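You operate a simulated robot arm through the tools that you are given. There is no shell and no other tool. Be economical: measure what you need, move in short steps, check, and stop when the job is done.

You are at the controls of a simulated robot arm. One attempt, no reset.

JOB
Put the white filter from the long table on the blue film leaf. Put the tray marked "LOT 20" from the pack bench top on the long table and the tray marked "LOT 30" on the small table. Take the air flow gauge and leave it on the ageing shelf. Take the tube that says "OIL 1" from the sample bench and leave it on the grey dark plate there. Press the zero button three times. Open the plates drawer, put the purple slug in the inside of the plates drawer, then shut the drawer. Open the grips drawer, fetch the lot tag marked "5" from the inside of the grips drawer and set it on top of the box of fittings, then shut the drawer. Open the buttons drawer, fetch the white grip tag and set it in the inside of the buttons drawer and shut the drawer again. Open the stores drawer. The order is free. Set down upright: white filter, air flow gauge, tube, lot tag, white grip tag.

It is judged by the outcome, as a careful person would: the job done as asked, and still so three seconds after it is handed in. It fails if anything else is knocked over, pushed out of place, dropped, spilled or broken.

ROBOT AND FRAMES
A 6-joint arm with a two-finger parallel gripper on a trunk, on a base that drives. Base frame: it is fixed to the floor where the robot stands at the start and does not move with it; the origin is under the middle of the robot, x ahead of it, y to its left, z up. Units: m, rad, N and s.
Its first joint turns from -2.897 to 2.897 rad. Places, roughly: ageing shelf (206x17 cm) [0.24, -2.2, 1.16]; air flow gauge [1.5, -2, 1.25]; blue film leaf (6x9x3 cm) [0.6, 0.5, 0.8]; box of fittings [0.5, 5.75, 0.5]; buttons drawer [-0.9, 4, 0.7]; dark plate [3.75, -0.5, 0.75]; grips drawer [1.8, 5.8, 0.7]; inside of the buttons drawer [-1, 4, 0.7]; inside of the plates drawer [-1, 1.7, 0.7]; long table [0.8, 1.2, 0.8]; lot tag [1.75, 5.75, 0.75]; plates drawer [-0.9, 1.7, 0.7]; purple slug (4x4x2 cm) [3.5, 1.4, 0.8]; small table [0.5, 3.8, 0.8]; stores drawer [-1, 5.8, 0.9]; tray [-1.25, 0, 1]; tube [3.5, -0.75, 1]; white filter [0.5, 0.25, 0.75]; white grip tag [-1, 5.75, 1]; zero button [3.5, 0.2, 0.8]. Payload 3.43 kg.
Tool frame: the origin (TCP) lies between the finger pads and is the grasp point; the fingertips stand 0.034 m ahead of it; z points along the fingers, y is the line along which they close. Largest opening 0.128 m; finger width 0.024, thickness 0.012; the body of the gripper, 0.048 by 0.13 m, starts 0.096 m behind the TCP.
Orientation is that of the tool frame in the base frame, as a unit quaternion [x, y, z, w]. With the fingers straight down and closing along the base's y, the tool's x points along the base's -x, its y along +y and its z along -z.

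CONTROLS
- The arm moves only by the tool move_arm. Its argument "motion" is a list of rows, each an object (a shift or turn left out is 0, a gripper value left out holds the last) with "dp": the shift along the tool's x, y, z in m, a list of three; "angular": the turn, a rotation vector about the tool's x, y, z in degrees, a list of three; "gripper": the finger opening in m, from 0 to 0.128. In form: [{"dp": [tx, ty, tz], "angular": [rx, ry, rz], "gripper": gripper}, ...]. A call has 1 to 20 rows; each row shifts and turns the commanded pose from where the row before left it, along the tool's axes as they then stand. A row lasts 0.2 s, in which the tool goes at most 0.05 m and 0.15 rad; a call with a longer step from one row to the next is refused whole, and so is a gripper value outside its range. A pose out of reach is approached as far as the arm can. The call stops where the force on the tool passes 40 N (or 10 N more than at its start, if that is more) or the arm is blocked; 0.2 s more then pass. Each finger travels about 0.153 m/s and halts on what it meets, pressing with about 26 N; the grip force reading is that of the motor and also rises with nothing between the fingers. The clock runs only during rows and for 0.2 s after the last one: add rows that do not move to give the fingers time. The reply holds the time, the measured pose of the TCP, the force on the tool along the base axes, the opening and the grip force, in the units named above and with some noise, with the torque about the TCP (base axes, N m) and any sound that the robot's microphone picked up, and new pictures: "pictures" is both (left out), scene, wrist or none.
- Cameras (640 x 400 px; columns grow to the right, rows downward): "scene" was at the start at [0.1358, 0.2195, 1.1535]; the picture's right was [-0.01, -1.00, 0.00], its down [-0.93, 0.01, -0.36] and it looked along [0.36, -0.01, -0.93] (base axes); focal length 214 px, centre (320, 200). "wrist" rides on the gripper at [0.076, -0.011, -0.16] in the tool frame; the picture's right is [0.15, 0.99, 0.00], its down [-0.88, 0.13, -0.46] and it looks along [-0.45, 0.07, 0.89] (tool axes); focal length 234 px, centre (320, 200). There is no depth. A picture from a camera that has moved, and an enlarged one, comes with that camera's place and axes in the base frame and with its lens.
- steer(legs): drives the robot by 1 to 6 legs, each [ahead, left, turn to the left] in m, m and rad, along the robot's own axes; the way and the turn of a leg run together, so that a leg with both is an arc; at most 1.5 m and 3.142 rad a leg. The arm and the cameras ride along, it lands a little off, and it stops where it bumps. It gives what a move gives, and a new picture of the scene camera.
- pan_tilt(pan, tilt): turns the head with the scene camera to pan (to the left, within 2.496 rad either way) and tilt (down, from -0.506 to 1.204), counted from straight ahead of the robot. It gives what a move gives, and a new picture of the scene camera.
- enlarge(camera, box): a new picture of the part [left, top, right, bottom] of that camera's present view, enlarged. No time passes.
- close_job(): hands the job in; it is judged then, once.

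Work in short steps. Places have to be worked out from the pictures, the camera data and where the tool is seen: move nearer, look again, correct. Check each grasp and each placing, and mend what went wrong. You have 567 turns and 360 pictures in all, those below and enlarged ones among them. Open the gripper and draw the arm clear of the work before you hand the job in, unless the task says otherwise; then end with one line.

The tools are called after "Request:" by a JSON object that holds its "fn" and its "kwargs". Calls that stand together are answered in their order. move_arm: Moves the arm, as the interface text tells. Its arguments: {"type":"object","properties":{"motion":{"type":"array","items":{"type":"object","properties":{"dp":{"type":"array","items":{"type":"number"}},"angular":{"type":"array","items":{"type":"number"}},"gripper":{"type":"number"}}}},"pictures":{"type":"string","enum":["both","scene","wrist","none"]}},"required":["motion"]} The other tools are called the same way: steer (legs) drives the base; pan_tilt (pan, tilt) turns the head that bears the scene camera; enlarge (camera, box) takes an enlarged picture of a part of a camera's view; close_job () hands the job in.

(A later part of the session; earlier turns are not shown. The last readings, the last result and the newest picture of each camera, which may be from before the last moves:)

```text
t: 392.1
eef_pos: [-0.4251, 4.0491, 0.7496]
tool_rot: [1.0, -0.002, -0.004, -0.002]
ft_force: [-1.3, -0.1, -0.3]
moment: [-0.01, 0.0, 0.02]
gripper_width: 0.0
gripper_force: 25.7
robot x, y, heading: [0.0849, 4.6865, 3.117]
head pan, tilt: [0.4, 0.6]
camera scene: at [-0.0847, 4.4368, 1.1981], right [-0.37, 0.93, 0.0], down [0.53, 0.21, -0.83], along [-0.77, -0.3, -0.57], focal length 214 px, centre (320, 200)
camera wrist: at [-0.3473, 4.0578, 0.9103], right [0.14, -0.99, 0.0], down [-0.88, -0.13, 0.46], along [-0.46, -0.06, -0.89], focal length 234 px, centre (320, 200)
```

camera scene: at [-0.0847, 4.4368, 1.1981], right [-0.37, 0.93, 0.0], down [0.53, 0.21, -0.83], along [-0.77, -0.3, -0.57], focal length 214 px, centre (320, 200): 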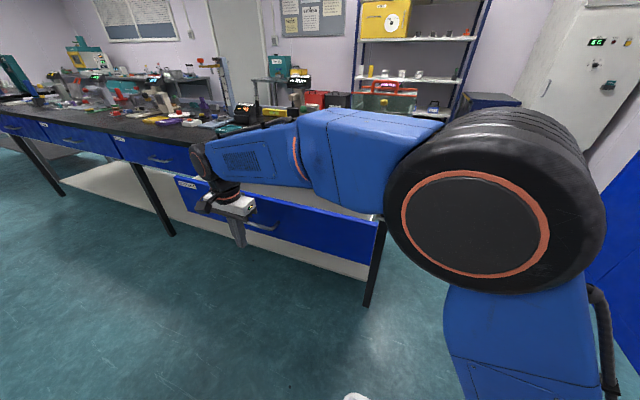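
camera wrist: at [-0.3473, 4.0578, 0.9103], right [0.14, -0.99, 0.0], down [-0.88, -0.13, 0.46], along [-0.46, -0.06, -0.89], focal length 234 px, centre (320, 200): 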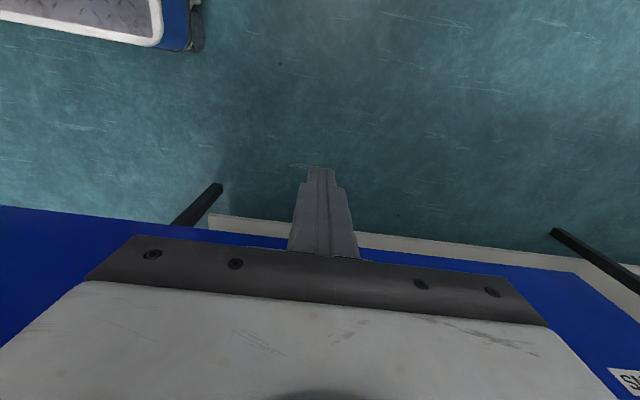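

Push west gently.

Request:
{"fn": "move_arm", "kwargs": {"motion": [{"dp": [-0.025, 0, 0]}, {"dp": [-0.02, 0, 0]}, {"dp": [-0.015, 0, 0]}, {"dp": [-0.02, 0, 0]}, {"dp": [-0.02, 0, 0]}, {"dp": [-0.02, 0, 0]}, {"dp": [-0.02, 0, 0]}, {"dp": [-0.02, 0, 0]}, {"dp": [-0.02, 0, 0]}, {"dp": [-0.02, 0, 0]}, {"dp": [-0.02, 0, 0]}, {"dp": [-0.02, 0, 0]}, {"dp": [-0.015, 0, 0]}, {"dp": [-0.01, 0, 0]}, {"dp": [-0.008, 0, 0]}, {"dp": [-0.008, 0, 0]}, {"dp": [-0.008, 0, 0]}, {"dp": [-0.008, 0, 0]}], "pictures": "scene"}}

```text
t: 395.9
eef_pos: [-0.7137, 4.0473, 0.75]
tool_rot: [1.0, 0.0, 0.0, -0.003]
ft_force: [4.5, 0.8, 1.4]
moment: [0.11, 0.37, -0.01]
gripper_width: 0.0
gripper_force: 26.2
robot x, y, heading: [0.0866, 4.6868, 3.117]
head pan, tilt: [0.4, 0.6]
stopped in row 18: the force on the tool passed its limit (the readings are from after the stop); the commanded pose is now the measured one
camera scene: at [-0.0841, 4.4369, 1.1981], right [-0.37, 0.93, 0.0], down [0.53, 0.21, -0.83], along [-0.77, -0.3, -0.56], focal length 214 px, centre (320, 200)
```

scene: 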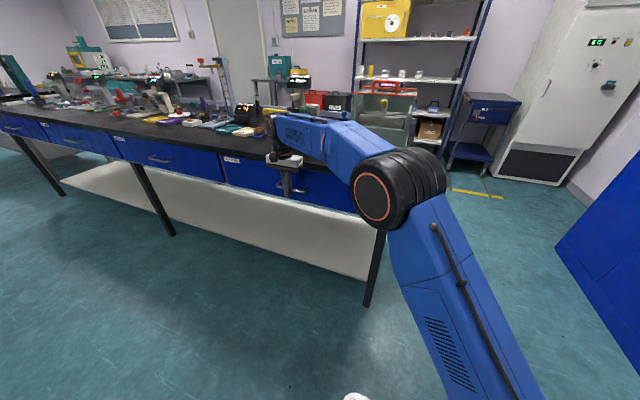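

Drawer shut. I back off, rise, and carry the tool north along the aisle for the STORES drawer.

Request:
{"fn": "move_arm", "kwargs": {"motion": [{"dp": [0.03, 0, 0]}, {"dp": [0.04, 0, 0]}, {"dp": [0, 0, -0.045]}, {"dp": [0, 0, -0.045]}, {"dp": [0, 0, -0.045]}, {"dp": [0, 0, -0.045]}, {"dp": [0, 0, -0.045]}, {"dp": [0, 0, -0.045]}, {"dp": [0, -0.046, 0]}, {"dp": [0, -0.046, 0]}, {"dp": [0, -0.046, 0]}, {"dp": [0, -0.046, 0]}, {"dp": [0, -0.046, 0]}, {"dp": [0, -0.046, 0]}, {"dp": [0, -0.046, 0]}, {"dp": [0, -0.046, 0]}, {"dp": [0, -0.046, 0]}, {"dp": [0, -0.046, 0]}], "pictures": "none"}}

Request:
{"fn": "move_arm", "kwargs": {"motion": [{"dp": [0, -0.046, 0]}, {"dp": [0, -0.046, 0]}, {"dp": [0, -0.046, 0]}, {"dp": [0, -0.046, 0]}, {"dp": [0, -0.046, 0], "angular": [8, 0, 0]}, {"dp": [0, -0.03, 0], "angular": [8, 0, 0]}, {"dp": [0, -0.01, 0], "angular": [8, 0, 0]}, {"angular": [8, 0, 0]}, {"angular": [8, 0, 0]}, {"angular": [8, 0, 0]}, {"angular": [8, 0, 0]}, {"angular": [8, 0, 0]}, {"angular": [8, 0, 0]}, {"angular": [8, 0, 0]}, {"angular": [8, 0, 0]}, {"angular": [2, 0, 0], "gripper": 0.08}, {}], "pictures": "none"}}

Request:
{"fn": "steer", "kwargs": {"legs": [[0.1, -0.22, 0.024]]}}

Request:
{"fn": "pan_tilt", "kwargs": {"pan": -0.9, "tilt": 0.4}}

```text
t: 399.7
eef_pos: [-0.632, 4.5277, 1.0048]
tool_rot: [1.0, 0.0, 0.001, -0.004]
ft_force: [0.0, -0.7, -1.2]
moment: [-0.01, -0.01, 0.04]
gripper_width: 0.0002
gripper_force: 25.9
out of reach, approached as far as the arm can: row 8
robot x, y, heading: [0.0852, 4.6886, 3.117]
head pan, tilt: [0.4, 0.6]
```

```text
t: 403.3
eef_pos: [-0.6334, 4.7928, 1.0112]
tool_rot: [-0.705, 0.0, 0.0, 0.709]
ft_force: [-0.5, 0.1, 0.1]
moment: [0.05, 0.0, 0.0]
gripper_width: 0.0798
gripper_force: 0.1
robot x, y, heading: [0.0815, 4.6896, 3.121]
head pan, tilt: [0.4, 0.6]
```

```text
t: 405.1
eef_pos: [-0.7318, 4.9939, 1.0117]
tool_rot: [-0.704, -0.01, 0.009, 0.71]
ft_force: [0.3, -1.0, 0.2]
moment: [-0.04, 0.02, 0.0]
gripper_width: 0.08
gripper_force: 0.0
robot x, y, heading: [-0.0119, 4.9093, -3.136]
head pan, tilt: [0.4, 0.6]
camera scene: at [-0.175, 4.6537, 1.1981], right [-0.39, 0.92, 0.0], down [0.52, 0.22, -0.83], along [-0.76, -0.33, -0.56], focal length 214 px, centre (320, 200)
```

scene: 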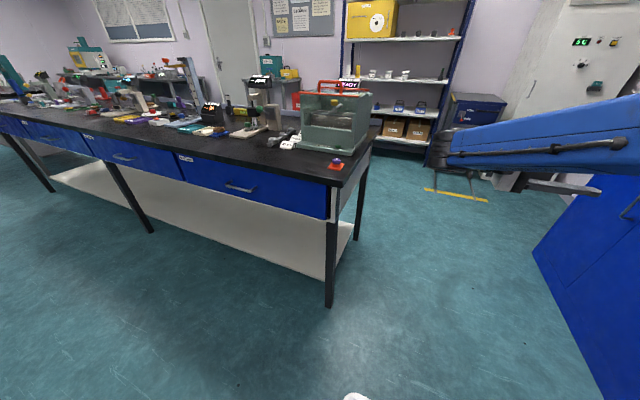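

```text
t: 406.5
eef_pos: [-0.7333, 4.9945, 1.0123]
tool_rot: [-0.705, -0.01, 0.009, 0.709]
ft_force: [-0.6, 1.3, -0.1]
moment: [0.02, -0.02, 0.02]
gripper_width: 0.0802
gripper_force: 0.1
robot x, y, heading: [-0.0141, 4.9074, -3.139]
head pan, tilt: [-0.901, 0.4]
camera scene: at [-0.1517, 4.7608, 1.2164], right [0.78, 0.63, 0.0], down [0.24, -0.3, -0.92], along [-0.58, 0.72, -0.39], focal length 214 px, centre (320, 200)
```

scene: 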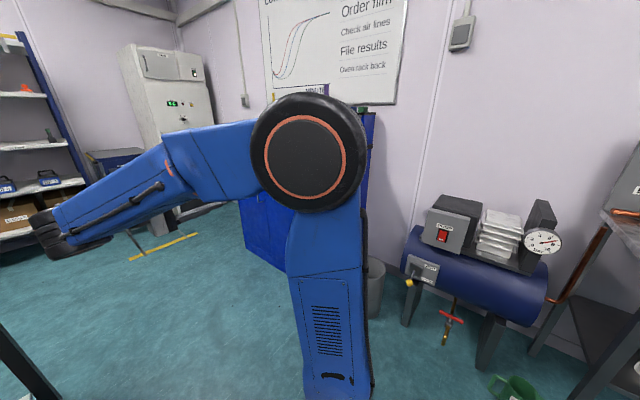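

I move to the pre-grasp point in front of the STORES handle (≈(-1.017, 5.58, 0.90)).

Request:
{"fn": "move_arm", "kwargs": {"motion": [{"dp": [-0.0218, 0.0085, 0.035]}, {"dp": [-0.0218, 0.0085, 0.035]}, {"dp": [-0.0218, 0.0085, 0.035]}, {"dp": [-0.0218, 0.0085, 0.035]}, {"dp": [-0.0218, 0.0085, 0.035]}, {"dp": [-0.0218, 0.0085, 0.035]}, {"dp": [-0.0218, 0.0085, 0.035]}, {"dp": [-0.0218, 0.0085, 0.035]}, {"dp": [-0.0218, 0.0085, 0.035]}, {"dp": [-0.0218, 0.0085, 0.035]}, {"dp": [-0.0218, 0.0085, 0.035]}, {"dp": [-0.0218, 0.0085, 0.03]}, {"dp": [-0.0218, 0.0085, 0.02]}, {}], "pictures": "wrist"}}

```text
t: 409.5
eef_pos: [-1.0256, 5.4229, 0.9017]
tool_rot: [-0.704, -0.01, 0.009, 0.71]
ft_force: [-0.6, 0.4, 0.6]
moment: [0.0, -0.03, 0.05]
gripper_width: 0.08
gripper_force: 0.1
robot x, y, heading: [-0.0132, 4.9112, -3.134]
head pan, tilt: [-0.901, 0.4]
camera wrist: at [-0.9438, 5.264, 0.9124], right [0.15, 0.01, -0.99], down [-0.87, -0.48, -0.13], along [-0.47, 0.88, -0.06], focal length 234 px, centre (320, 200)
```

wrist: 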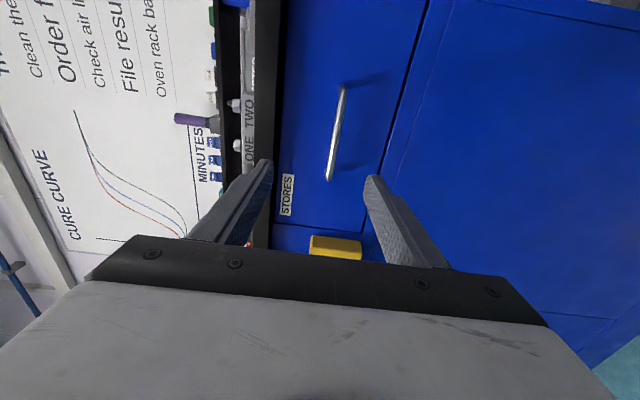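

Request:
{"fn": "move_arm", "kwargs": {"motion": [{"dp": [0.013, 0.02, 0.03]}, {"dp": [0, 0, 0.035]}, {"dp": [0, 0, 0.03]}, {}], "pictures": "wrist"}}

```text
t: 410.5
eef_pos: [-1.0167, 5.5203, 0.8861]
tool_rot: [-0.705, -0.011, 0.009, 0.709]
ft_force: [0.3, -0.4, -0.4]
moment: [0.0, -0.02, 0.0]
gripper_width: 0.0801
gripper_force: 0.0
robot x, y, heading: [-0.0089, 4.9099, -3.135]
head pan, tilt: [-0.901, 0.4]
camera wrist: at [-0.935, 5.3613, 0.8963], right [0.15, 0.01, -0.99], down [-0.87, -0.48, -0.13], along [-0.47, 0.88, -0.06], focal length 234 px, centre (320, 200)
```

wrist: 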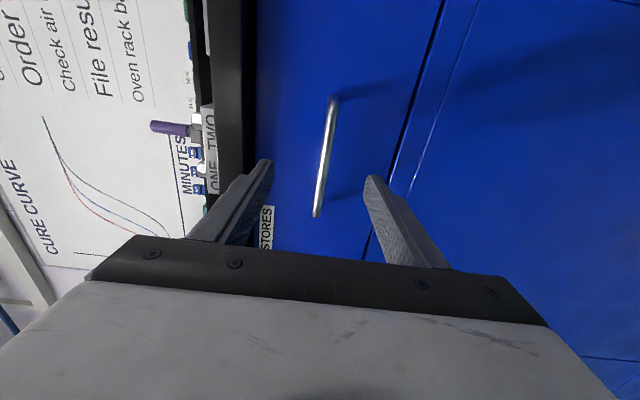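

Request:
{"fn": "move_arm", "kwargs": {"motion": [{"dp": [0.003, 0.002, 0.03]}, {"dp": [0, 0, 0.02]}, {"dp": [0, 0, 0.01]}, {"dp": [0, 0, 0.01]}, {"dp": [0, 0, 0.008]}, {"dp": [0, 0, 0.008]}, {"dp": [0, 0, 0.008]}, {"dp": [0, 0, 0.008]}], "pictures": "wrist"}}

```text
t: 412.2
eef_pos: [-1.0165, 5.6095, 0.8831]
tool_rot: [-0.705, -0.012, 0.008, 0.709]
ft_force: [6.7, -8.8, 0.9]
moment: [-0.4, -0.29, -0.34]
gripper_width: 0.0795
gripper_force: 0.0
robot x, y, heading: [-0.0136, 4.9087, -3.132]
head pan, tilt: [-0.901, 0.4]
stopped in row 8: the force on the tool passed its limit (the readings are from after the stop); the commanded pose is now the measured one
camera wrist: at [-0.9368, 5.4498, 0.8957], right [0.15, 0.01, -0.99], down [-0.87, -0.48, -0.14], along [-0.47, 0.88, -0.06], focal length 234 px, centre (320, 200)
```

wrist: 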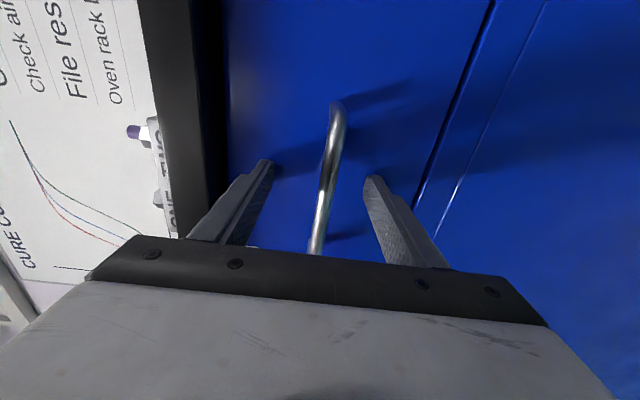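

Request:
{"fn": "move_arm", "kwargs": {"motion": [{"dp": [0, 0.002, -0.004]}, {"gripper": 0.0}, {}, {}, {}], "pictures": "none"}}

Request:
{"fn": "move_arm", "kwargs": {"motion": [{"dp": [0, 0, -0.015]}, {"dp": [0, 0, -0.02]}, {"dp": [0, 0, -0.02]}, {"dp": [0, 0, -0.02]}, {"dp": [0, 0, -0.02]}, {"dp": [0, 0, -0.02]}, {"dp": [0, 0, -0.02]}, {"dp": [0, 0, -0.02]}, {"dp": [0, 0, -0.02]}, {"dp": [0, 0, -0.02]}, {"dp": [0, 0, -0.02]}, {"dp": [0, 0, -0.02]}, {}], "pictures": "scene"}}

```text
t: 413.4
eef_pos: [-1.0174, 5.6069, 0.8796]
tool_rot: [-0.706, -0.011, 0.008, 0.708]
ft_force: [7.8, -2.7, -15.7]
moment: [0.0, 0.34, -0.09]
gripper_width: 0.0118
gripper_force: 45.2
robot x, y, heading: [-0.0141, 4.9034, -3.134]
head pan, tilt: [-0.901, 0.4]
```

```text
t: 416.2
eef_pos: [-1.0104, 5.3704, 0.88]
tool_rot: [-0.705, -0.009, 0.009, 0.709]
ft_force: [-8.1, 1.5, -0.8]
moment: [0.06, 0.18, 0.89]
gripper_width: 0.0116
gripper_force: 45.2
robot x, y, heading: [-0.0169, 4.9074, -3.14]
head pan, tilt: [-0.901, 0.4]
camera scene: at [-0.1515, 4.7606, 1.2164], right [0.78, 0.63, 0.0], down [0.24, -0.3, -0.92], along [-0.58, 0.72, -0.39], focal length 214 px, centre (320, 200)
```

scene: 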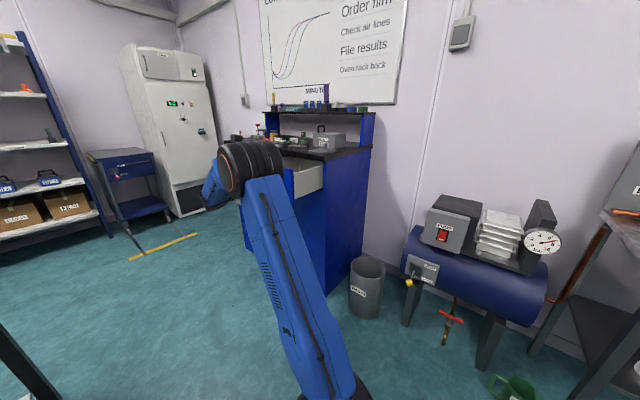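

Stores drawer is out 0.24 m. I pull a little more to open it well.

Request:
{"fn": "move_arm", "kwargs": {"motion": [{"dp": [0, 0, -0.02]}, {"dp": [0, 0, -0.02]}, {"dp": [0, 0, -0.02]}, {"dp": [0, 0, -0.02]}, {"dp": [0, 0, -0.02]}, {}], "pictures": "none"}}

```text
t: 417.6
eef_pos: [-1.0114, 5.2712, 0.8798]
tool_rot: [-0.705, -0.011, 0.009, 0.709]
ft_force: [-15.2, 2.5, -17.4]
moment: [-0.02, 0.35, 0.5]
gripper_width: 0.0118
gripper_force: 44.8
robot x, y, heading: [-0.0145, 4.9101, -3.132]
head pan, tilt: [-0.901, 0.4]
```

Open 0.33 m; that is well open. Release, back off, and raise.

Request:
{"fn": "move_arm", "kwargs": {"motion": [{"gripper": 0.08}, {}, {"dp": [0, 0, -0.03]}, {"dp": [0.01, 0, -0.03]}, {"dp": [0.02, -0.035, 0]}, {"dp": [0.02, -0.04, 0]}, {"dp": [0.02, -0.04, 0]}, {"dp": [0.02, -0.04, 0]}, {"dp": [0.02, -0.04, 0]}, {"dp": [0.02, -0.04, 0]}, {"dp": [0.02, -0.04, 0]}, {"dp": [0.02, -0.04, 0]}, {}], "pictures": "scene"}}

```text
t: 420.4
eef_pos: [-0.8358, 5.2153, 1.1953]
tool_rot: [-0.705, -0.011, 0.009, 0.709]
ft_force: [-2.0, 0.6, 0.0]
moment: [-0.02, -0.01, 0.01]
gripper_width: 0.0801
gripper_force: 0.0
robot x, y, heading: [-0.0152, 4.9081, -3.135]
head pan, tilt: [-0.901, 0.4]
camera scene: at [-0.1514, 4.7604, 1.2164], right [0.78, 0.63, 0.0], down [0.24, -0.3, -0.92], along [-0.58, 0.72, -0.39], focal length 214 px, centre (320, 200)
```

scene: 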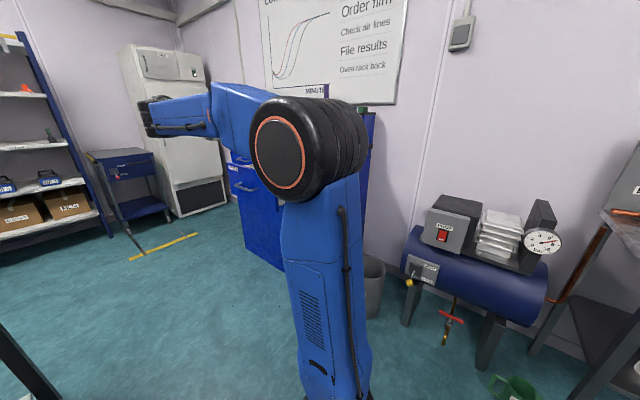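

Now I head south toward the plates drawer: shift west a little, turn to face south, and drive down the aisle.

Request:
{"fn": "steer", "kwargs": {"legs": [[0.13, 0, 0], [0, 0, 1.565], [1.5, 0, 0], [0.5, 0, 0]]}}

Request:
{"fn": "pan_tilt", "kwargs": {"pan": -0.6, "tilt": 0.5}}

```text
t: 435.1
eef_pos: [-0.4693, 2.1066, 1.1953]
tool_rot: [-0.497, -0.501, 0.503, 0.499]
ft_force: [-0.4, -0.3, -1.1]
moment: [0.02, -0.03, 0.01]
gripper_width: 0.0799
gripper_force: 0.0
robot x, y, heading: [-0.1456, 2.918, -1.583]
head pan, tilt: [-0.901, 0.4]
camera scene: at [-0.0009, 2.7829, 1.2164], right [-0.61, 0.79, 0.0], down [0.31, 0.24, -0.92], along [-0.73, -0.56, -0.39], focal length 214 px, centre (320, 200)
```

scene: 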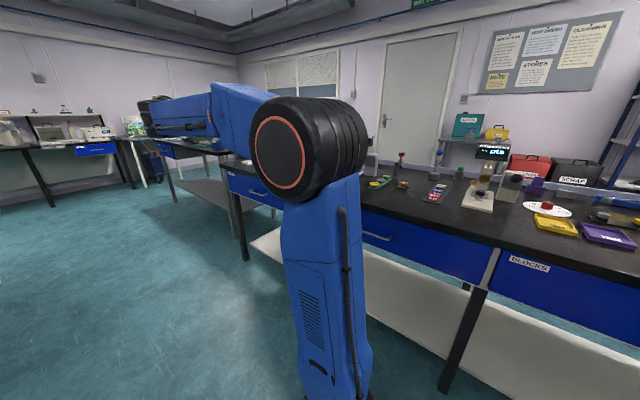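

```text
t: 435.9
eef_pos: [-0.4695, 2.1071, 1.1959]
tool_rot: [-0.496, -0.501, 0.503, 0.5]
ft_force: [0.4, 0.2, -1.1]
moment: [-0.04, 0.0, 0.04]
gripper_width: 0.08
gripper_force: 0.0
robot x, y, heading: [-0.1472, 2.921, -1.585]
head pan, tilt: [-0.6, 0.499]
camera scene: at [0.02, 2.7651, 1.2073], right [-0.82, 0.58, 0.0], down [0.28, 0.39, -0.88], along [-0.51, -0.72, -0.48], focal length 214 px, centre (320, 200)
```

scene: 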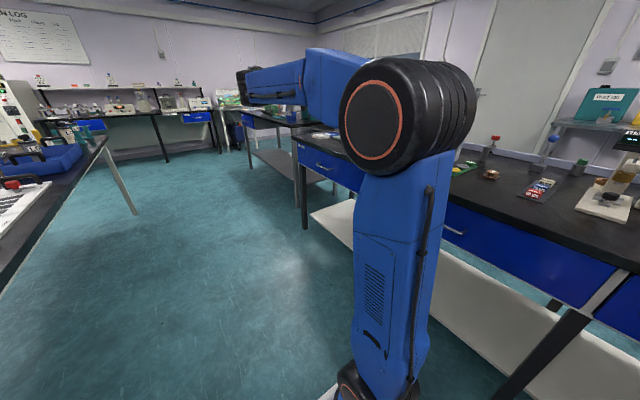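

The tool already faces west with fingers vertical. The plates handle is near (-0.76, 1.70, 0.745); I go to its pre-grasp pose.

Request:
{"fn": "move_arm", "kwargs": {"motion": [{"dp": [-0.029, 0.0322, 0.0107]}, {"dp": [-0.029, 0.0322, 0.0107]}, {"dp": [-0.029, 0.0322, 0.0107]}, {"dp": [-0.029, 0.0322, 0.0107]}, {"dp": [-0.029, 0.0322, 0.0107]}, {"dp": [-0.029, 0.0322, 0.0107]}, {"dp": [-0.029, 0.0322, 0.0107]}, {"dp": [-0.029, 0.0322, 0.0107]}, {"dp": [-0.029, 0.0322, 0.0107]}, {"dp": [-0.029, 0.0322, 0.0107]}, {"dp": [-0.029, 0.0322, 0.0107]}, {"dp": [-0.029, 0.0322, 0.0107]}, {"dp": [-0.029, 0.0322, 0.0107]}, {"dp": [-0.029, 0.0322, 0.0107]}, {}], "pictures": "both"}}

```text
t: 439.1
eef_pos: [-0.6197, 1.6989, 0.7453]
tool_rot: [-0.496, -0.502, 0.502, 0.5]
ft_force: [0.0, -0.7, -0.5]
moment: [-0.01, 0.0, -0.02]
gripper_width: 0.0801
gripper_force: 0.0
robot x, y, heading: [-0.1461, 2.9201, -1.586]
head pan, tilt: [-0.6, 0.499]
camera scene: at [0.02, 2.7651, 1.2072], right [-0.82, 0.58, 0.0], down [0.28, 0.39, -0.88], along [-0.51, -0.72, -0.48], focal length 214 px, centre (320, 200)
camera wrist: at [-0.4602, 1.7741, 0.7571], right [-0.01, 0.15, -0.99], down [0.46, -0.88, -0.14], along [-0.89, -0.46, -0.06], focal length 234 px, centre (320, 200)
```

scene: 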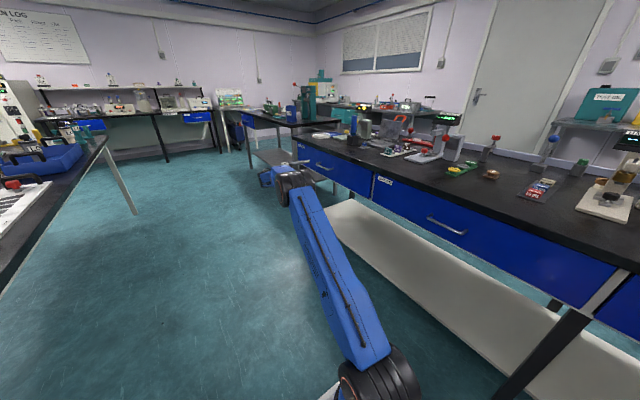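
wrist: 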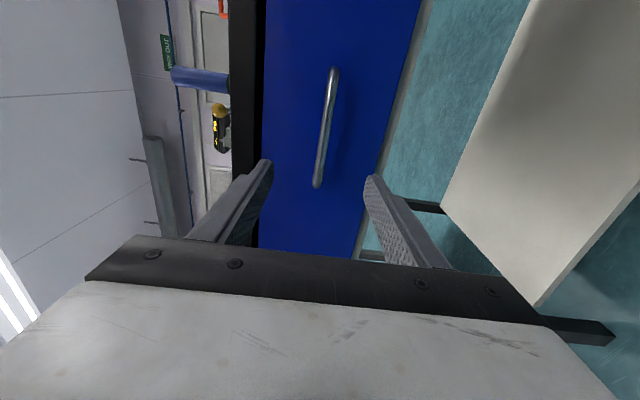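

Shift 2.7 cm north and advance to contact.

Request:
{"fn": "move_arm", "kwargs": {"motion": [{"dp": [0.027, -0.001, 0.03]}, {"dp": [0, 0, 0.035]}, {"dp": [0, 0, 0.03]}, {"dp": [0, 0, 0.01]}, {"dp": [0, 0, 0.008]}, {"dp": [0, 0, 0.008]}, {"dp": [0, 0, 0.008]}, {"dp": [0, 0, 0.008]}], "pictures": "wrist"}}

```text
t: 440.5
eef_pos: [-0.7369, 1.7249, 0.7449]
tool_rot: [0.496, 0.503, -0.501, -0.5]
ft_force: [3.0, 1.7, 1.1]
moment: [0.05, -0.13, -0.07]
gripper_width: 0.0795
gripper_force: 0.0
robot x, y, heading: [-0.1466, 2.9201, -1.587]
head pan, tilt: [-0.6, 0.499]
stopped in row 7: the force on the tool passed its limit (the readings are from after the stop); the commanded pose is now the measured one
camera wrist: at [-0.5771, 1.8003, 0.7582], right [-0.01, 0.15, -0.99], down [0.46, -0.88, -0.14], along [-0.89, -0.46, -0.07], focal length 234 px, centre (320, 200)
```

wrist: 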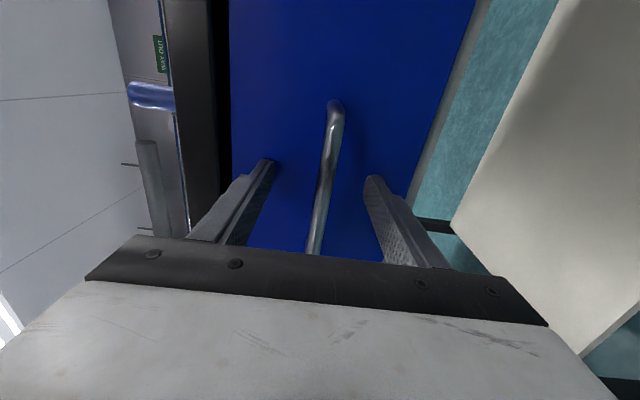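

Contact. Close on the bar and pull.

Request:
{"fn": "move_arm", "kwargs": {"motion": [{"dp": [0, 0.002, -0.004]}, {"gripper": 0.0}, {}, {}, {}], "pictures": "none"}}

Request:
{"fn": "move_arm", "kwargs": {"motion": [{"dp": [0, 0, -0.015]}, {"dp": [0, 0, -0.02]}, {"dp": [0, 0, -0.02]}, {"dp": [0, 0, -0.02]}, {"dp": [0, 0, -0.02]}, {"dp": [0, 0, -0.02]}, {"dp": [0, 0, -0.02]}, {"dp": [0, 0, -0.02]}, {"dp": [0, 0, -0.02]}, {"dp": [0, 0, -0.02]}, {"dp": [0, 0, -0.02]}, {"dp": [0, 0, -0.02]}, {}], "pictures": "scene"}}

```text
t: 441.7
eef_pos: [-0.7351, 1.7243, 0.744]
tool_rot: [-0.496, -0.501, 0.502, 0.5]
ft_force: [-1.0, -0.6, 3.1]
moment: [-0.44, -0.03, -0.12]
gripper_width: 0.0115
gripper_force: 45.0
robot x, y, heading: [-0.1436, 2.9194, -1.583]
head pan, tilt: [-0.6, 0.499]
```

```text
t: 444.5
eef_pos: [-0.4982, 1.7254, 0.7445]
tool_rot: [-0.496, -0.502, 0.503, 0.5]
ft_force: [-1.4, -28.5, 15.4]
moment: [-0.32, -0.02, 0.08]
gripper_width: 0.0121
gripper_force: 44.8
robot x, y, heading: [-0.1465, 2.9195, -1.588]
head pan, tilt: [-0.6, 0.499]
camera scene: at [0.0208, 2.7651, 1.2072], right [-0.82, 0.58, 0.0], down [0.28, 0.39, -0.88], along [-0.51, -0.72, -0.48], focal length 214 px, centre (320, 200)
```

scene: 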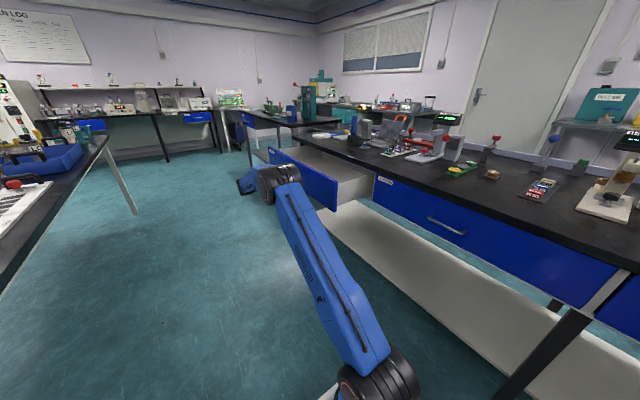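

Open 0.24 m. Release, back off, rise, and verify the label.

Request:
{"fn": "move_arm", "kwargs": {"motion": [{"gripper": 0.08}, {}, {"dp": [0, 0, -0.03]}, {"dp": [0, 0, -0.03]}, {"dp": [0, -0.043, 0]}, {"dp": [0, -0.043, 0]}, {"dp": [0, -0.043, 0]}, {"dp": [0, -0.043, 0]}, {"dp": [0, -0.043, 0]}, {"dp": [0, -0.043, 0]}, {"dp": [0, -0.043, 0]}, {"dp": [0, -0.043, 0]}, {"dp": [0, -0.043, 0]}, {"dp": [0, -0.043, 0]}, {"dp": [0, -0.043, 0]}, {"dp": [0, -0.043, 0]}], "pictures": "none"}}

Request:
{"fn": "pan_tilt", "kwargs": {"pan": -0.5, "tilt": 0.45}}

Request:
{"fn": "enlarge", "kwargs": {"camera": "scene", "box": [220, 120, 420, 245]}}

```text
t: 447.9
eef_pos: [-0.44, 1.7761, 1.2048]
tool_rot: [0.496, 0.502, -0.502, -0.501]
ft_force: [0.0, 0.4, 0.4]
moment: [0.02, -0.08, 0.06]
gripper_width: 0.0801
gripper_force: 0.0
out of reach, approached as far as the arm can: row 13, 14, 15, 16
robot x, y, heading: [-0.146, 2.92, -1.585]
head pan, tilt: [-0.6, 0.499]
```

```text
t: 448.6
eef_pos: [-0.4392, 1.775, 1.2037]
tool_rot: [0.496, 0.502, -0.501, -0.501]
ft_force: [0.1, 0.0, 0.2]
moment: [-0.01, -0.01, -0.01]
gripper_width: 0.0798
gripper_force: 0.0
robot x, y, heading: [-0.1492, 2.923, -1.585]
head pan, tilt: [-0.499, 0.45]
camera scene: at [0.0279, 2.7597, 1.2117], right [-0.87, 0.49, 0.0], down [0.21, 0.38, -0.9], along [-0.44, -0.78, -0.44], focal length 214 px, centre (320, 200)
```

scene: 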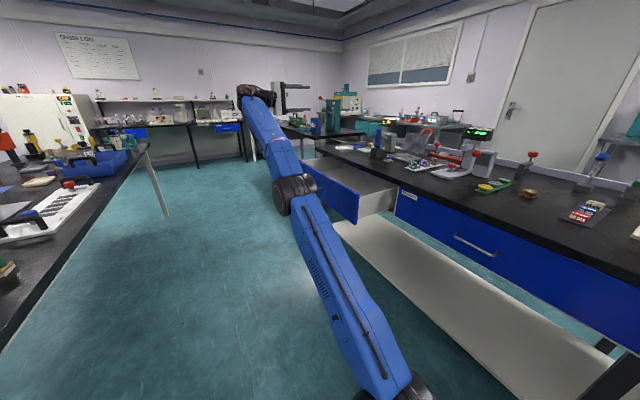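

```text
3.20 times, centred on (320, 182) of scene
camera zoom: at [0.0279, 2.7597, 1.2117], right [-0.87, 0.49, 0.0], down [0.21, 0.38, -0.9], along [-0.44, -0.78, -0.44], focal length 686 px, centre (320, 256)
```

zoom: 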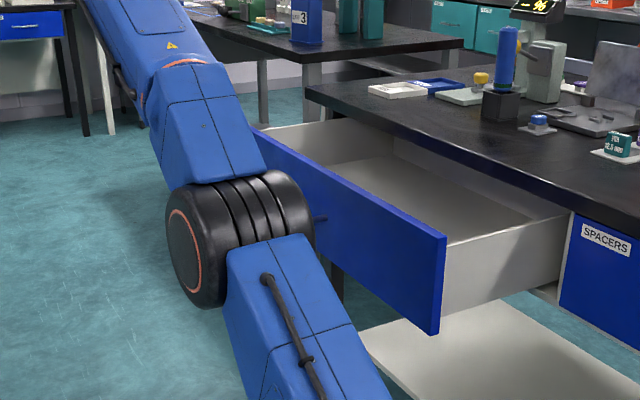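

The location matches the plates drawer. I retract the arm toward the robot, then go round through the gap north of the long table to the east side for the slug.

Request:
{"fn": "move_arm", "kwargs": {"motion": [{"dp": [0.045, 0, 0]}, {"dp": [0.045, 0, 0]}, {"dp": [0.045, 0, 0]}, {"dp": [0.045, 0, 0]}, {"dp": [0.045, 0, 0]}, {"dp": [0.045, 0, 0]}, {"dp": [0.045, 0, 0]}, {"dp": [0.045, 0, 0]}, {"dp": [0.045, 0, 0]}, {"dp": [0.045, 0, 0]}, {}], "pictures": "none"}}

Request:
{"fn": "steer", "kwargs": {"legs": [[0, 0, 1.58]]}}

Request:
{"fn": "pan_tilt", "kwargs": {"pan": 0, "tilt": 0.4}}

```text
t: 451.0
eef_pos: [-0.442, 2.228, 1.2059]
tool_rot: [0.497, 0.502, -0.501, -0.5]
ft_force: [-0.2, -0.1, 0.0]
moment: [-0.04, 0.01, -0.01]
gripper_width: 0.0801
gripper_force: 0.0
robot x, y, heading: [-0.1438, 2.9215, -1.587]
head pan, tilt: [-0.499, 0.45]
```

```text
t: 455.4
eef_pos: [0.565, 2.6684, 1.2065]
tool_rot: [0.026, -0.706, 0.708, -0.022]
ft_force: [0.4, -0.1, 0.9]
moment: [-0.03, 0.01, 0.0]
gripper_width: 0.08
gripper_force: 0.0
robot x, y, heading: [-0.1462, 2.9188, 0.043]
head pan, tilt: [-0.499, 0.45]
camera scene: at [0.0068, 3.1061, 1.2117], right [-0.44, -0.9, 0.0], down [-0.39, 0.19, -0.9], along [0.81, -0.39, -0.44], focal length 214 px, centre (320, 200)
```

scene: 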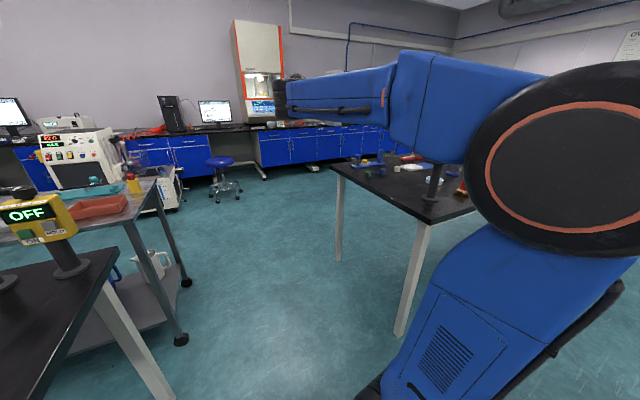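

```text
t: 456.3
eef_pos: [0.5649, 2.668, 1.2051]
tool_rot: [0.025, -0.705, 0.708, -0.023]
ft_force: [-0.3, 0.7, 1.0]
moment: [-0.01, -0.02, 0.02]
gripper_width: 0.0802
gripper_force: 0.0
robot x, y, heading: [-0.1467, 2.9253, 0.046]
head pan, tilt: [0.0, 0.4]
camera scene: at [0.0167, 3.1505, 1.2164], right [0.04, -1.0, 0.0], down [-0.39, -0.02, -0.92], along [0.92, 0.04, -0.39], focal length 214 px, centre (320, 200)
```

scene: 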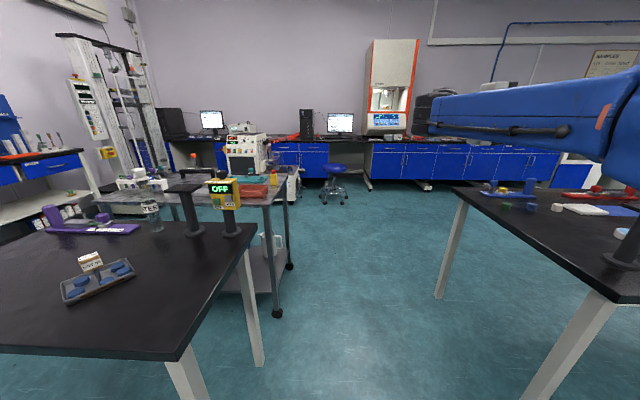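

The gap is clear. Drive east through it.

Request:
{"fn": "steer", "kwargs": {"legs": [[0, 0.03, -0.045], [1.5, 0, 0], [0.75, 0, 0]]}}

Request:
{"fn": "pan_tilt", "kwargs": {"pan": -0.7, "tilt": 0.4}}

```text
t: 467.9
eef_pos: [2.8346, 2.7729, 1.2052]
tool_rot: [0.027, -0.706, 0.708, -0.023]
ft_force: [0.8, -0.4, -1.0]
moment: [-0.04, 0.01, -0.01]
gripper_width: 0.08
gripper_force: 0.1
robot x, y, heading: [2.1259, 3.0225, 0.05]
head pan, tilt: [0.0, 0.4]
camera scene: at [2.2832, 3.252, 1.2164], right [0.05, -1.0, 0.0], down [-0.39, -0.02, -0.92], along [0.92, 0.05, -0.39], focal length 214 px, centre (320, 200)
```

scene: 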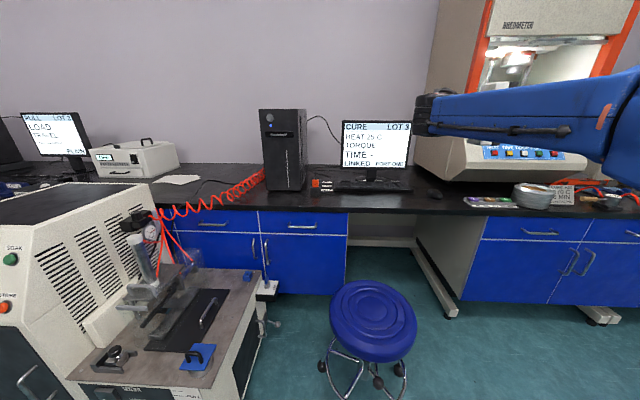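

```text
t: 469.0
eef_pos: [2.8352, 2.773, 1.2076]
tool_rot: [0.027, -0.705, 0.708, -0.024]
ft_force: [0.1, -0.7, 0.0]
moment: [-0.03, 0.01, -0.02]
gripper_width: 0.0797
gripper_force: 0.1
robot x, y, heading: [2.1238, 3.0193, 0.052]
head pan, tilt: [-0.7, 0.4]
camera scene: at [2.2646, 3.1913, 1.2164], right [-0.6, -0.8, 0.0], down [-0.31, 0.23, -0.92], along [0.73, -0.56, -0.39], focal length 214 px, centre (320, 200)
```

scene: 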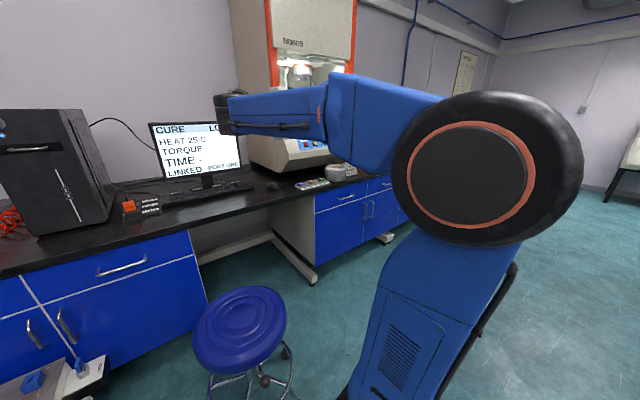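

I strafe south along the east bench toward the slug at y≈1.4.

Request:
{"fn": "steer", "kwargs": {"legs": [[0, 0, -0.05], [0, -1.45, 0]]}}

Request:
{"fn": "pan_tilt", "kwargs": {"pan": -0.1, "tilt": 0.5}}

```text
t: 476.7
eef_pos: [2.827, 1.2624, 1.2058]
tool_rot: [0.011, -0.706, 0.708, -0.007]
ft_force: [-0.7, 0.2, -0.4]
moment: [0.02, 0.01, 0.02]
gripper_width: 0.0799
gripper_force: 0.1
robot x, y, heading: [2.1278, 1.5484, 0.002]
head pan, tilt: [-0.7, 0.4]
camera scene: at [2.2772, 1.7059, 1.2164], right [-0.64, -0.77, 0.0], down [-0.3, 0.25, -0.92], along [0.71, -0.59, -0.39], focal length 214 px, centre (320, 200)
```

scene: 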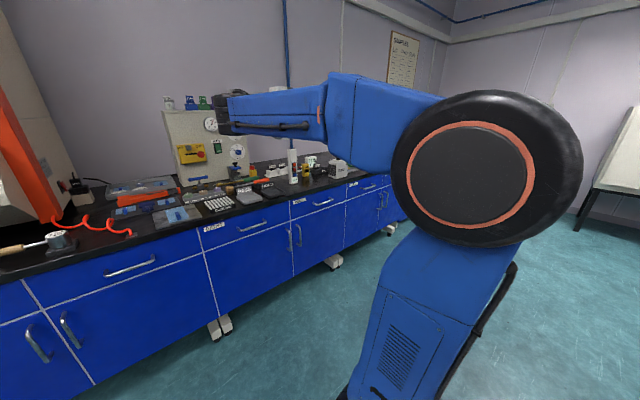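

```text
t: 477.7
eef_pos: [2.8272, 1.2625, 1.2057]
tool_rot: [0.011, -0.706, 0.708, -0.007]
ft_force: [-0.1, 0.4, 0.1]
moment: [0.01, -0.01, -0.01]
gripper_width: 0.08
gripper_force: 0.1
robot x, y, heading: [2.1264, 1.54, 0.004]
head pan, tilt: [-0.099, 0.499]
camera scene: at [2.2966, 1.7565, 1.2073], right [-0.09, -1.0, 0.0], down [-0.48, 0.05, -0.88], along [0.87, -0.08, -0.48], focal length 214 px, centre (320, 200)
```

scene: 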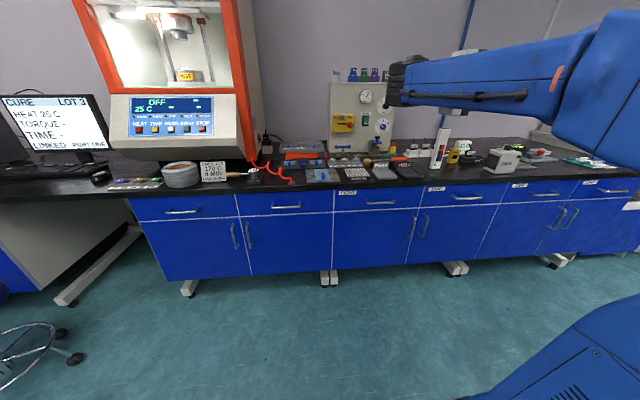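

Request:
{"fn": "enlarge", "kwargs": {"camera": "scene", "box": [90, 130, 350, 210]}}

Request:
{"fn": "enlarge", "kwargs": {"camera": "scene", "box": [300, 60, 540, 210]}}

```text
2.46 times, centred on (220, 170) of scene
camera zoom: at [2.2966, 1.7565, 1.2073], right [-0.09, -1.0, 0.0], down [-0.48, 0.05, -0.88], along [0.87, -0.08, -0.48], focal length 528 px, centre (566, 274)
```

zoom: 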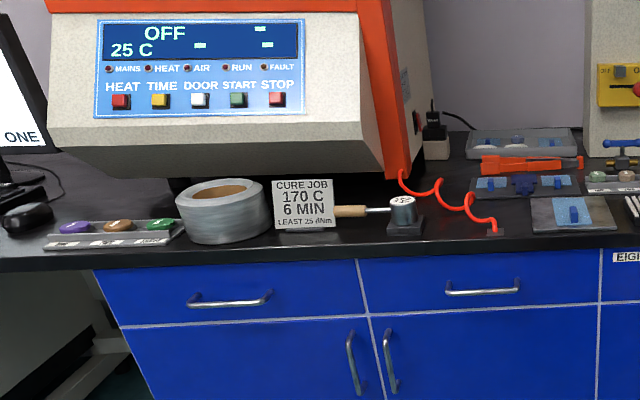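

```text
2.67 times, centred on (420, 135) of scene
camera zoom: at [2.2966, 1.7565, 1.2073], right [-0.09, -1.0, 0.0], down [-0.48, 0.05, -0.88], along [0.87, -0.08, -0.48], focal length 572 px, centre (53, 373)
```

zoom: 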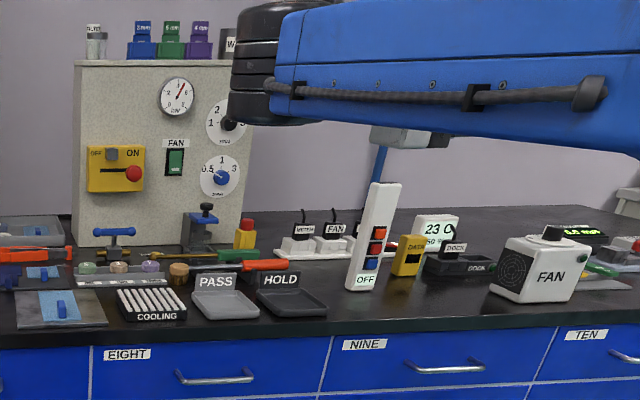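

The purple slug is in the small rack at about (3.5, 1.43, 0.80). I turn the tool down here, then approach with the base.

Request:
{"fn": "move_arm", "kwargs": {"motion": [{"dp": [0, 0.005, -0.01], "angular": [-8, 0, 0]}, {"dp": [0, 0.005, -0.01], "angular": [-8, 0, 0]}, {"dp": [0, 0.005, -0.01], "angular": [-8, 0, 0]}, {"dp": [0, 0, -0.01], "angular": [-8, 0, 0]}, {"angular": [-8, 0, 0]}, {"angular": [-8, 0, 0]}, {"angular": [-8, 0, 0]}, {"angular": [-8, 0, 0]}, {"angular": [-8, 0, 0]}, {"angular": [-8, 0, 0]}, {"angular": [-8, 0, 0]}, {"angular": [-2, 0, 0]}, {}], "pictures": "none"}}

Request:
{"fn": "steer", "kwargs": {"legs": [[0.3, -0.06, 0]]}}

Request:
{"fn": "enlarge", "kwargs": {"camera": "scene", "box": [260, 100, 420, 200]}}

```text
t: 480.5
eef_pos: [2.8248, 1.301, 1.1724]
tool_rot: [-0.013, 1.0, -0.002, 0.001]
ft_force: [1.0, 0.3, -0.8]
moment: [-0.03, -0.01, -0.01]
gripper_width: 0.0799
gripper_force: 0.0
out of reach, approached as far as the arm can: row 11, 12
robot x, y, heading: [2.125, 1.5468, 0.007]
head pan, tilt: [-0.099, 0.499]
```

```text
t: 482.6
eef_pos: [3.1198, 1.2435, 1.1717]
tool_rot: [-0.014, 1.0, -0.004, 0.001]
ft_force: [0.6, 0.0, 0.2]
moment: [0.02, 0.02, -0.02]
gripper_width: 0.0799
gripper_force: 0.1
robot x, y, heading: [2.421, 1.4871, 0.005]
head pan, tilt: [-0.099, 0.499]
camera scene: at [2.5918, 1.698, 1.2072], right [-0.09, -1.0, 0.0], down [-0.48, 0.04, -0.88], along [0.87, -0.08, -0.48], focal length 214 px, centre (320, 200)
```

scene: 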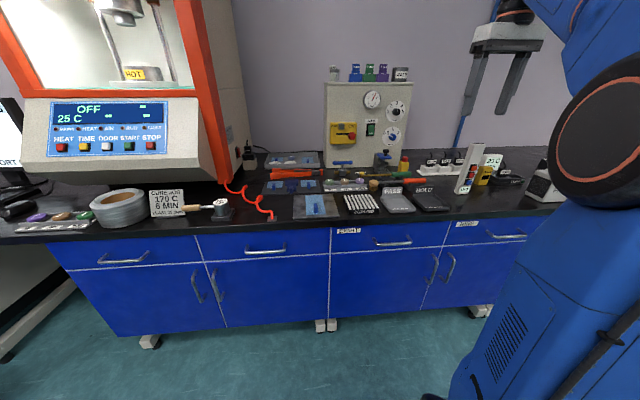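

```text
4.00 times, centred on (340, 150) of scene
camera zoom: at [2.5918, 1.698, 1.2072], right [-0.09, -1.0, 0.0], down [-0.48, 0.04, -0.88], along [0.87, -0.08, -0.48], focal length 858 px, centre (240, 400)
```

zoom: 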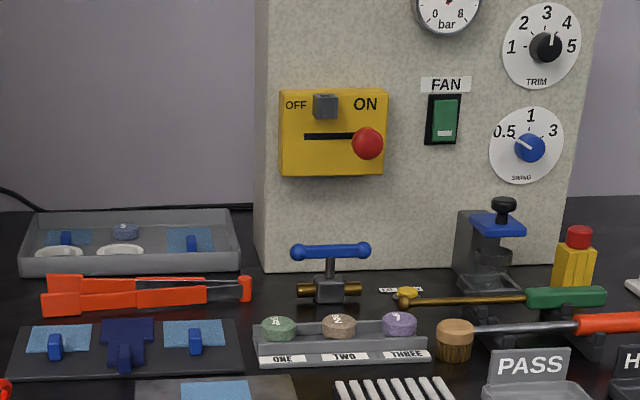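

Slug THREE (purple) is at (3.493, 1.428, top≈0.806). I move above it for a close look.

Request:
{"fn": "move_arm", "kwargs": {"motion": [{"dp": [-0.0375, 0.018, 0.018]}, {"dp": [-0.0375, 0.018, 0.018]}, {"dp": [-0.0375, 0.018, 0.018]}, {"dp": [-0.0375, 0.018, 0.018]}, {"dp": [-0.0375, 0.018, 0.018]}, {"dp": [-0.0375, 0.018, 0.018]}, {"dp": [-0.0375, 0.018, 0.018]}, {"dp": [-0.0375, 0.018, 0.018]}, {"dp": [-0.0375, 0.018, 0.018]}, {"dp": [-0.0375, 0.018, 0.018]}, {}], "pictures": "wrist"}}

Request:
{"fn": "enlarge", "kwargs": {"camera": "wrist", "box": [220, 100, 420, 225]}}

```text
t: 485.0
eef_pos: [3.4906, 1.4318, 0.9869]
tool_rot: [-0.014, 1.0, -0.004, 0.0]
ft_force: [-0.1, -0.4, -0.2]
moment: [0.01, 0.0, 0.03]
gripper_width: 0.0802
gripper_force: 0.0
robot x, y, heading: [2.4233, 1.4872, 0.005]
head pan, tilt: [-0.099, 0.499]
camera wrist: at [3.4169, 1.4174, 1.1486], right [-0.17, 0.98, -0.01], down [0.88, 0.16, 0.46], along [0.45, 0.07, -0.89], focal length 234 px, centre (320, 200)
```

wrist: 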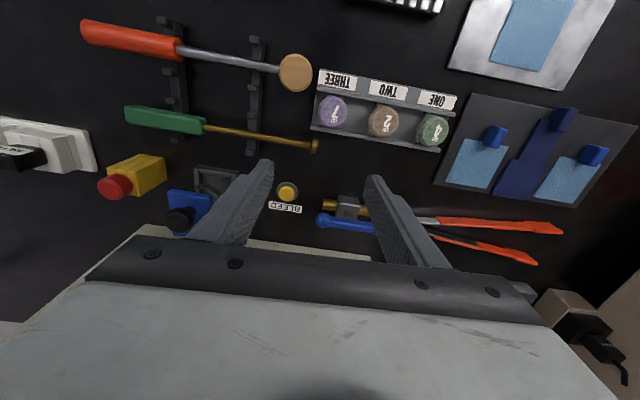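

```text
3.20 times, centred on (320, 162) of wrist
camera zoom: at [3.4169, 1.4174, 1.1486], right [-0.17, 0.98, -0.01], down [0.88, 0.16, 0.46], along [0.45, 0.07, -0.89], focal length 749 px, centre (320, 320)
```

zoom: 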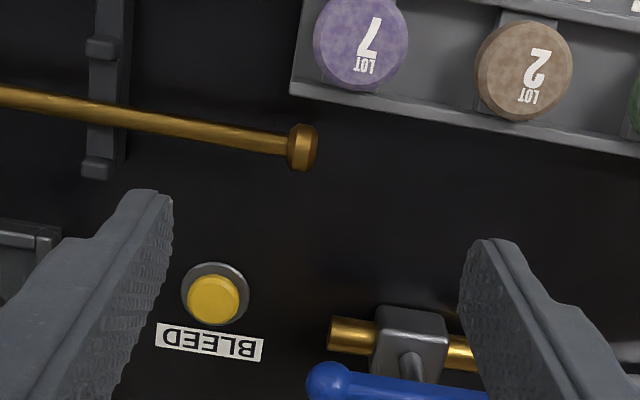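

Request:
{"fn": "move_arm", "kwargs": {"motion": [{"dp": [0.02, 0.003, 0.03], "gripper": 0.06}, {"dp": [0.018, 0.002, 0.03]}, {"dp": [0, 0, 0.03]}, {}], "pictures": "wrist"}}

Request:
{"fn": "enlarge", "kwargs": {"camera": "wrist", "box": [220, 100, 420, 225]}}

```text
t: 486.0
eef_pos: [3.4492, 1.4364, 0.8993]
tool_rot: [-0.013, 1.0, -0.004, 0.001]
ft_force: [-0.6, 0.1, -0.5]
moment: [-0.05, 0.0, 0.03]
gripper_width: 0.0601
gripper_force: 0.1
robot x, y, heading: [2.4259, 1.483, 0.003]
head pan, tilt: [-0.099, 0.499]
camera wrist: at [3.3756, 1.4226, 1.0598], right [-0.17, 0.98, -0.01], down [0.88, 0.16, 0.46], along [0.45, 0.07, -0.89], focal length 234 px, centre (320, 200)
```

wrist: 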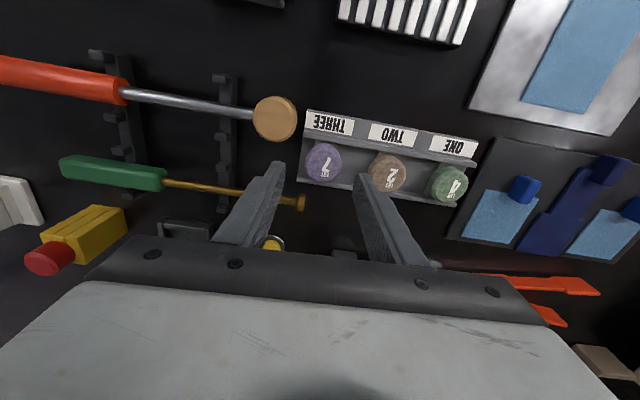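

```text
3.20 times, centred on (320, 162) of wrist
camera zoom: at [3.3756, 1.4226, 1.0598], right [-0.17, 0.98, -0.01], down [0.88, 0.16, 0.46], along [0.45, 0.07, -0.89], focal length 749 px, centre (320, 320)
```

zoom: 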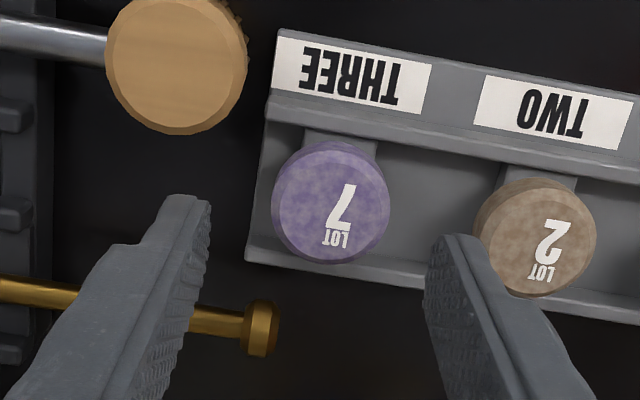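

Slug "LOT 7" top at (3.446, 1.436, 0.843). I use a 0.05 opening and descend around it.

Request:
{"fn": "move_arm", "kwargs": {"motion": [{"dp": [0.003, 0, 0.02], "gripper": 0.05}, {"dp": [0, 0, 0.015]}, {}], "pictures": "wrist"}}

Request:
{"fn": "enlarge", "kwargs": {"camera": "wrist", "box": [220, 120, 420, 245]}}

```text
t: 486.8
eef_pos: [3.4467, 1.4363, 0.865]
tool_rot: [-0.014, 1.0, -0.003, 0.001]
ft_force: [-0.4, 0.4, 0.8]
moment: [0.0, 0.01, 0.01]
gripper_width: 0.05
gripper_force: 0.0
robot x, y, heading: [2.4205, 1.4838, 0.008]
head pan, tilt: [-0.099, 0.499]
camera wrist: at [3.3732, 1.4225, 1.0261], right [-0.17, 0.98, -0.01], down [0.88, 0.16, 0.46], along [0.45, 0.07, -0.89], focal length 234 px, centre (320, 200)
```

wrist: 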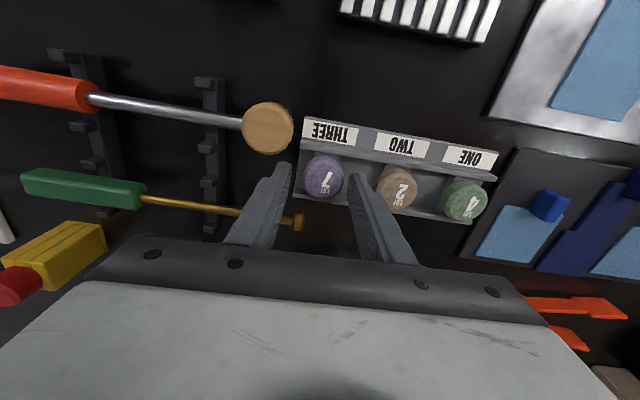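

```text
3.20 times, centred on (320, 182) of wrist
camera zoom: at [3.3732, 1.4225, 1.0261], right [-0.17, 0.98, -0.01], down [0.88, 0.16, 0.46], along [0.45, 0.07, -0.89], focal length 749 px, centre (320, 256)
```

zoom: 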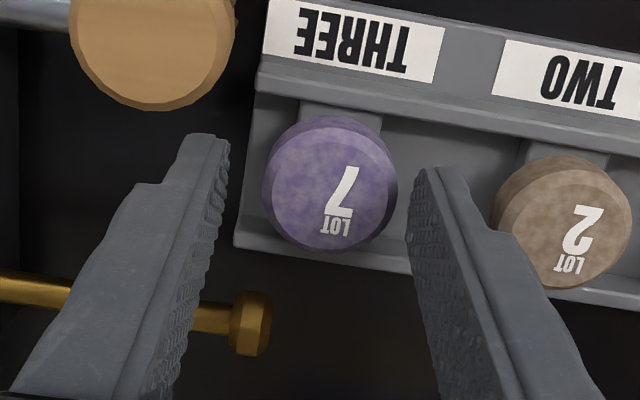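

Request:
{"fn": "move_arm", "kwargs": {"motion": [{"dp": [0, 0, 0.012]}, {"dp": [0, 0, 0.01]}, {"dp": [0, 0, 0.006]}, {}], "pictures": "wrist"}}

```text
t: 487.8
eef_pos: [3.4478, 1.4357, 0.8408]
tool_rot: [-0.015, 1.0, -0.004, 0.003]
ft_force: [10.8, 1.1, 34.3]
moment: [1.09, 0.04, -0.2]
gripper_width: 0.0505
gripper_force: 0.3
robot x, y, heading: [2.4231, 1.4819, 0.005]
head pan, tilt: [-0.099, 0.499]
camera wrist: at [3.3723, 1.4217, 1.0008], right [-0.17, 0.98, -0.01], down [0.87, 0.16, 0.46], along [0.46, 0.07, -0.89], focal length 234 px, centre (320, 200)
```

wrist: 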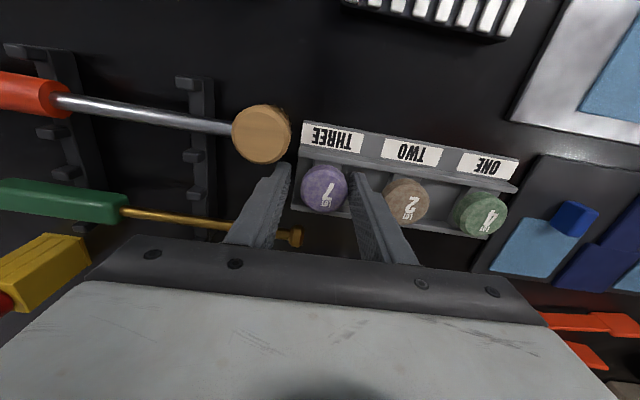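

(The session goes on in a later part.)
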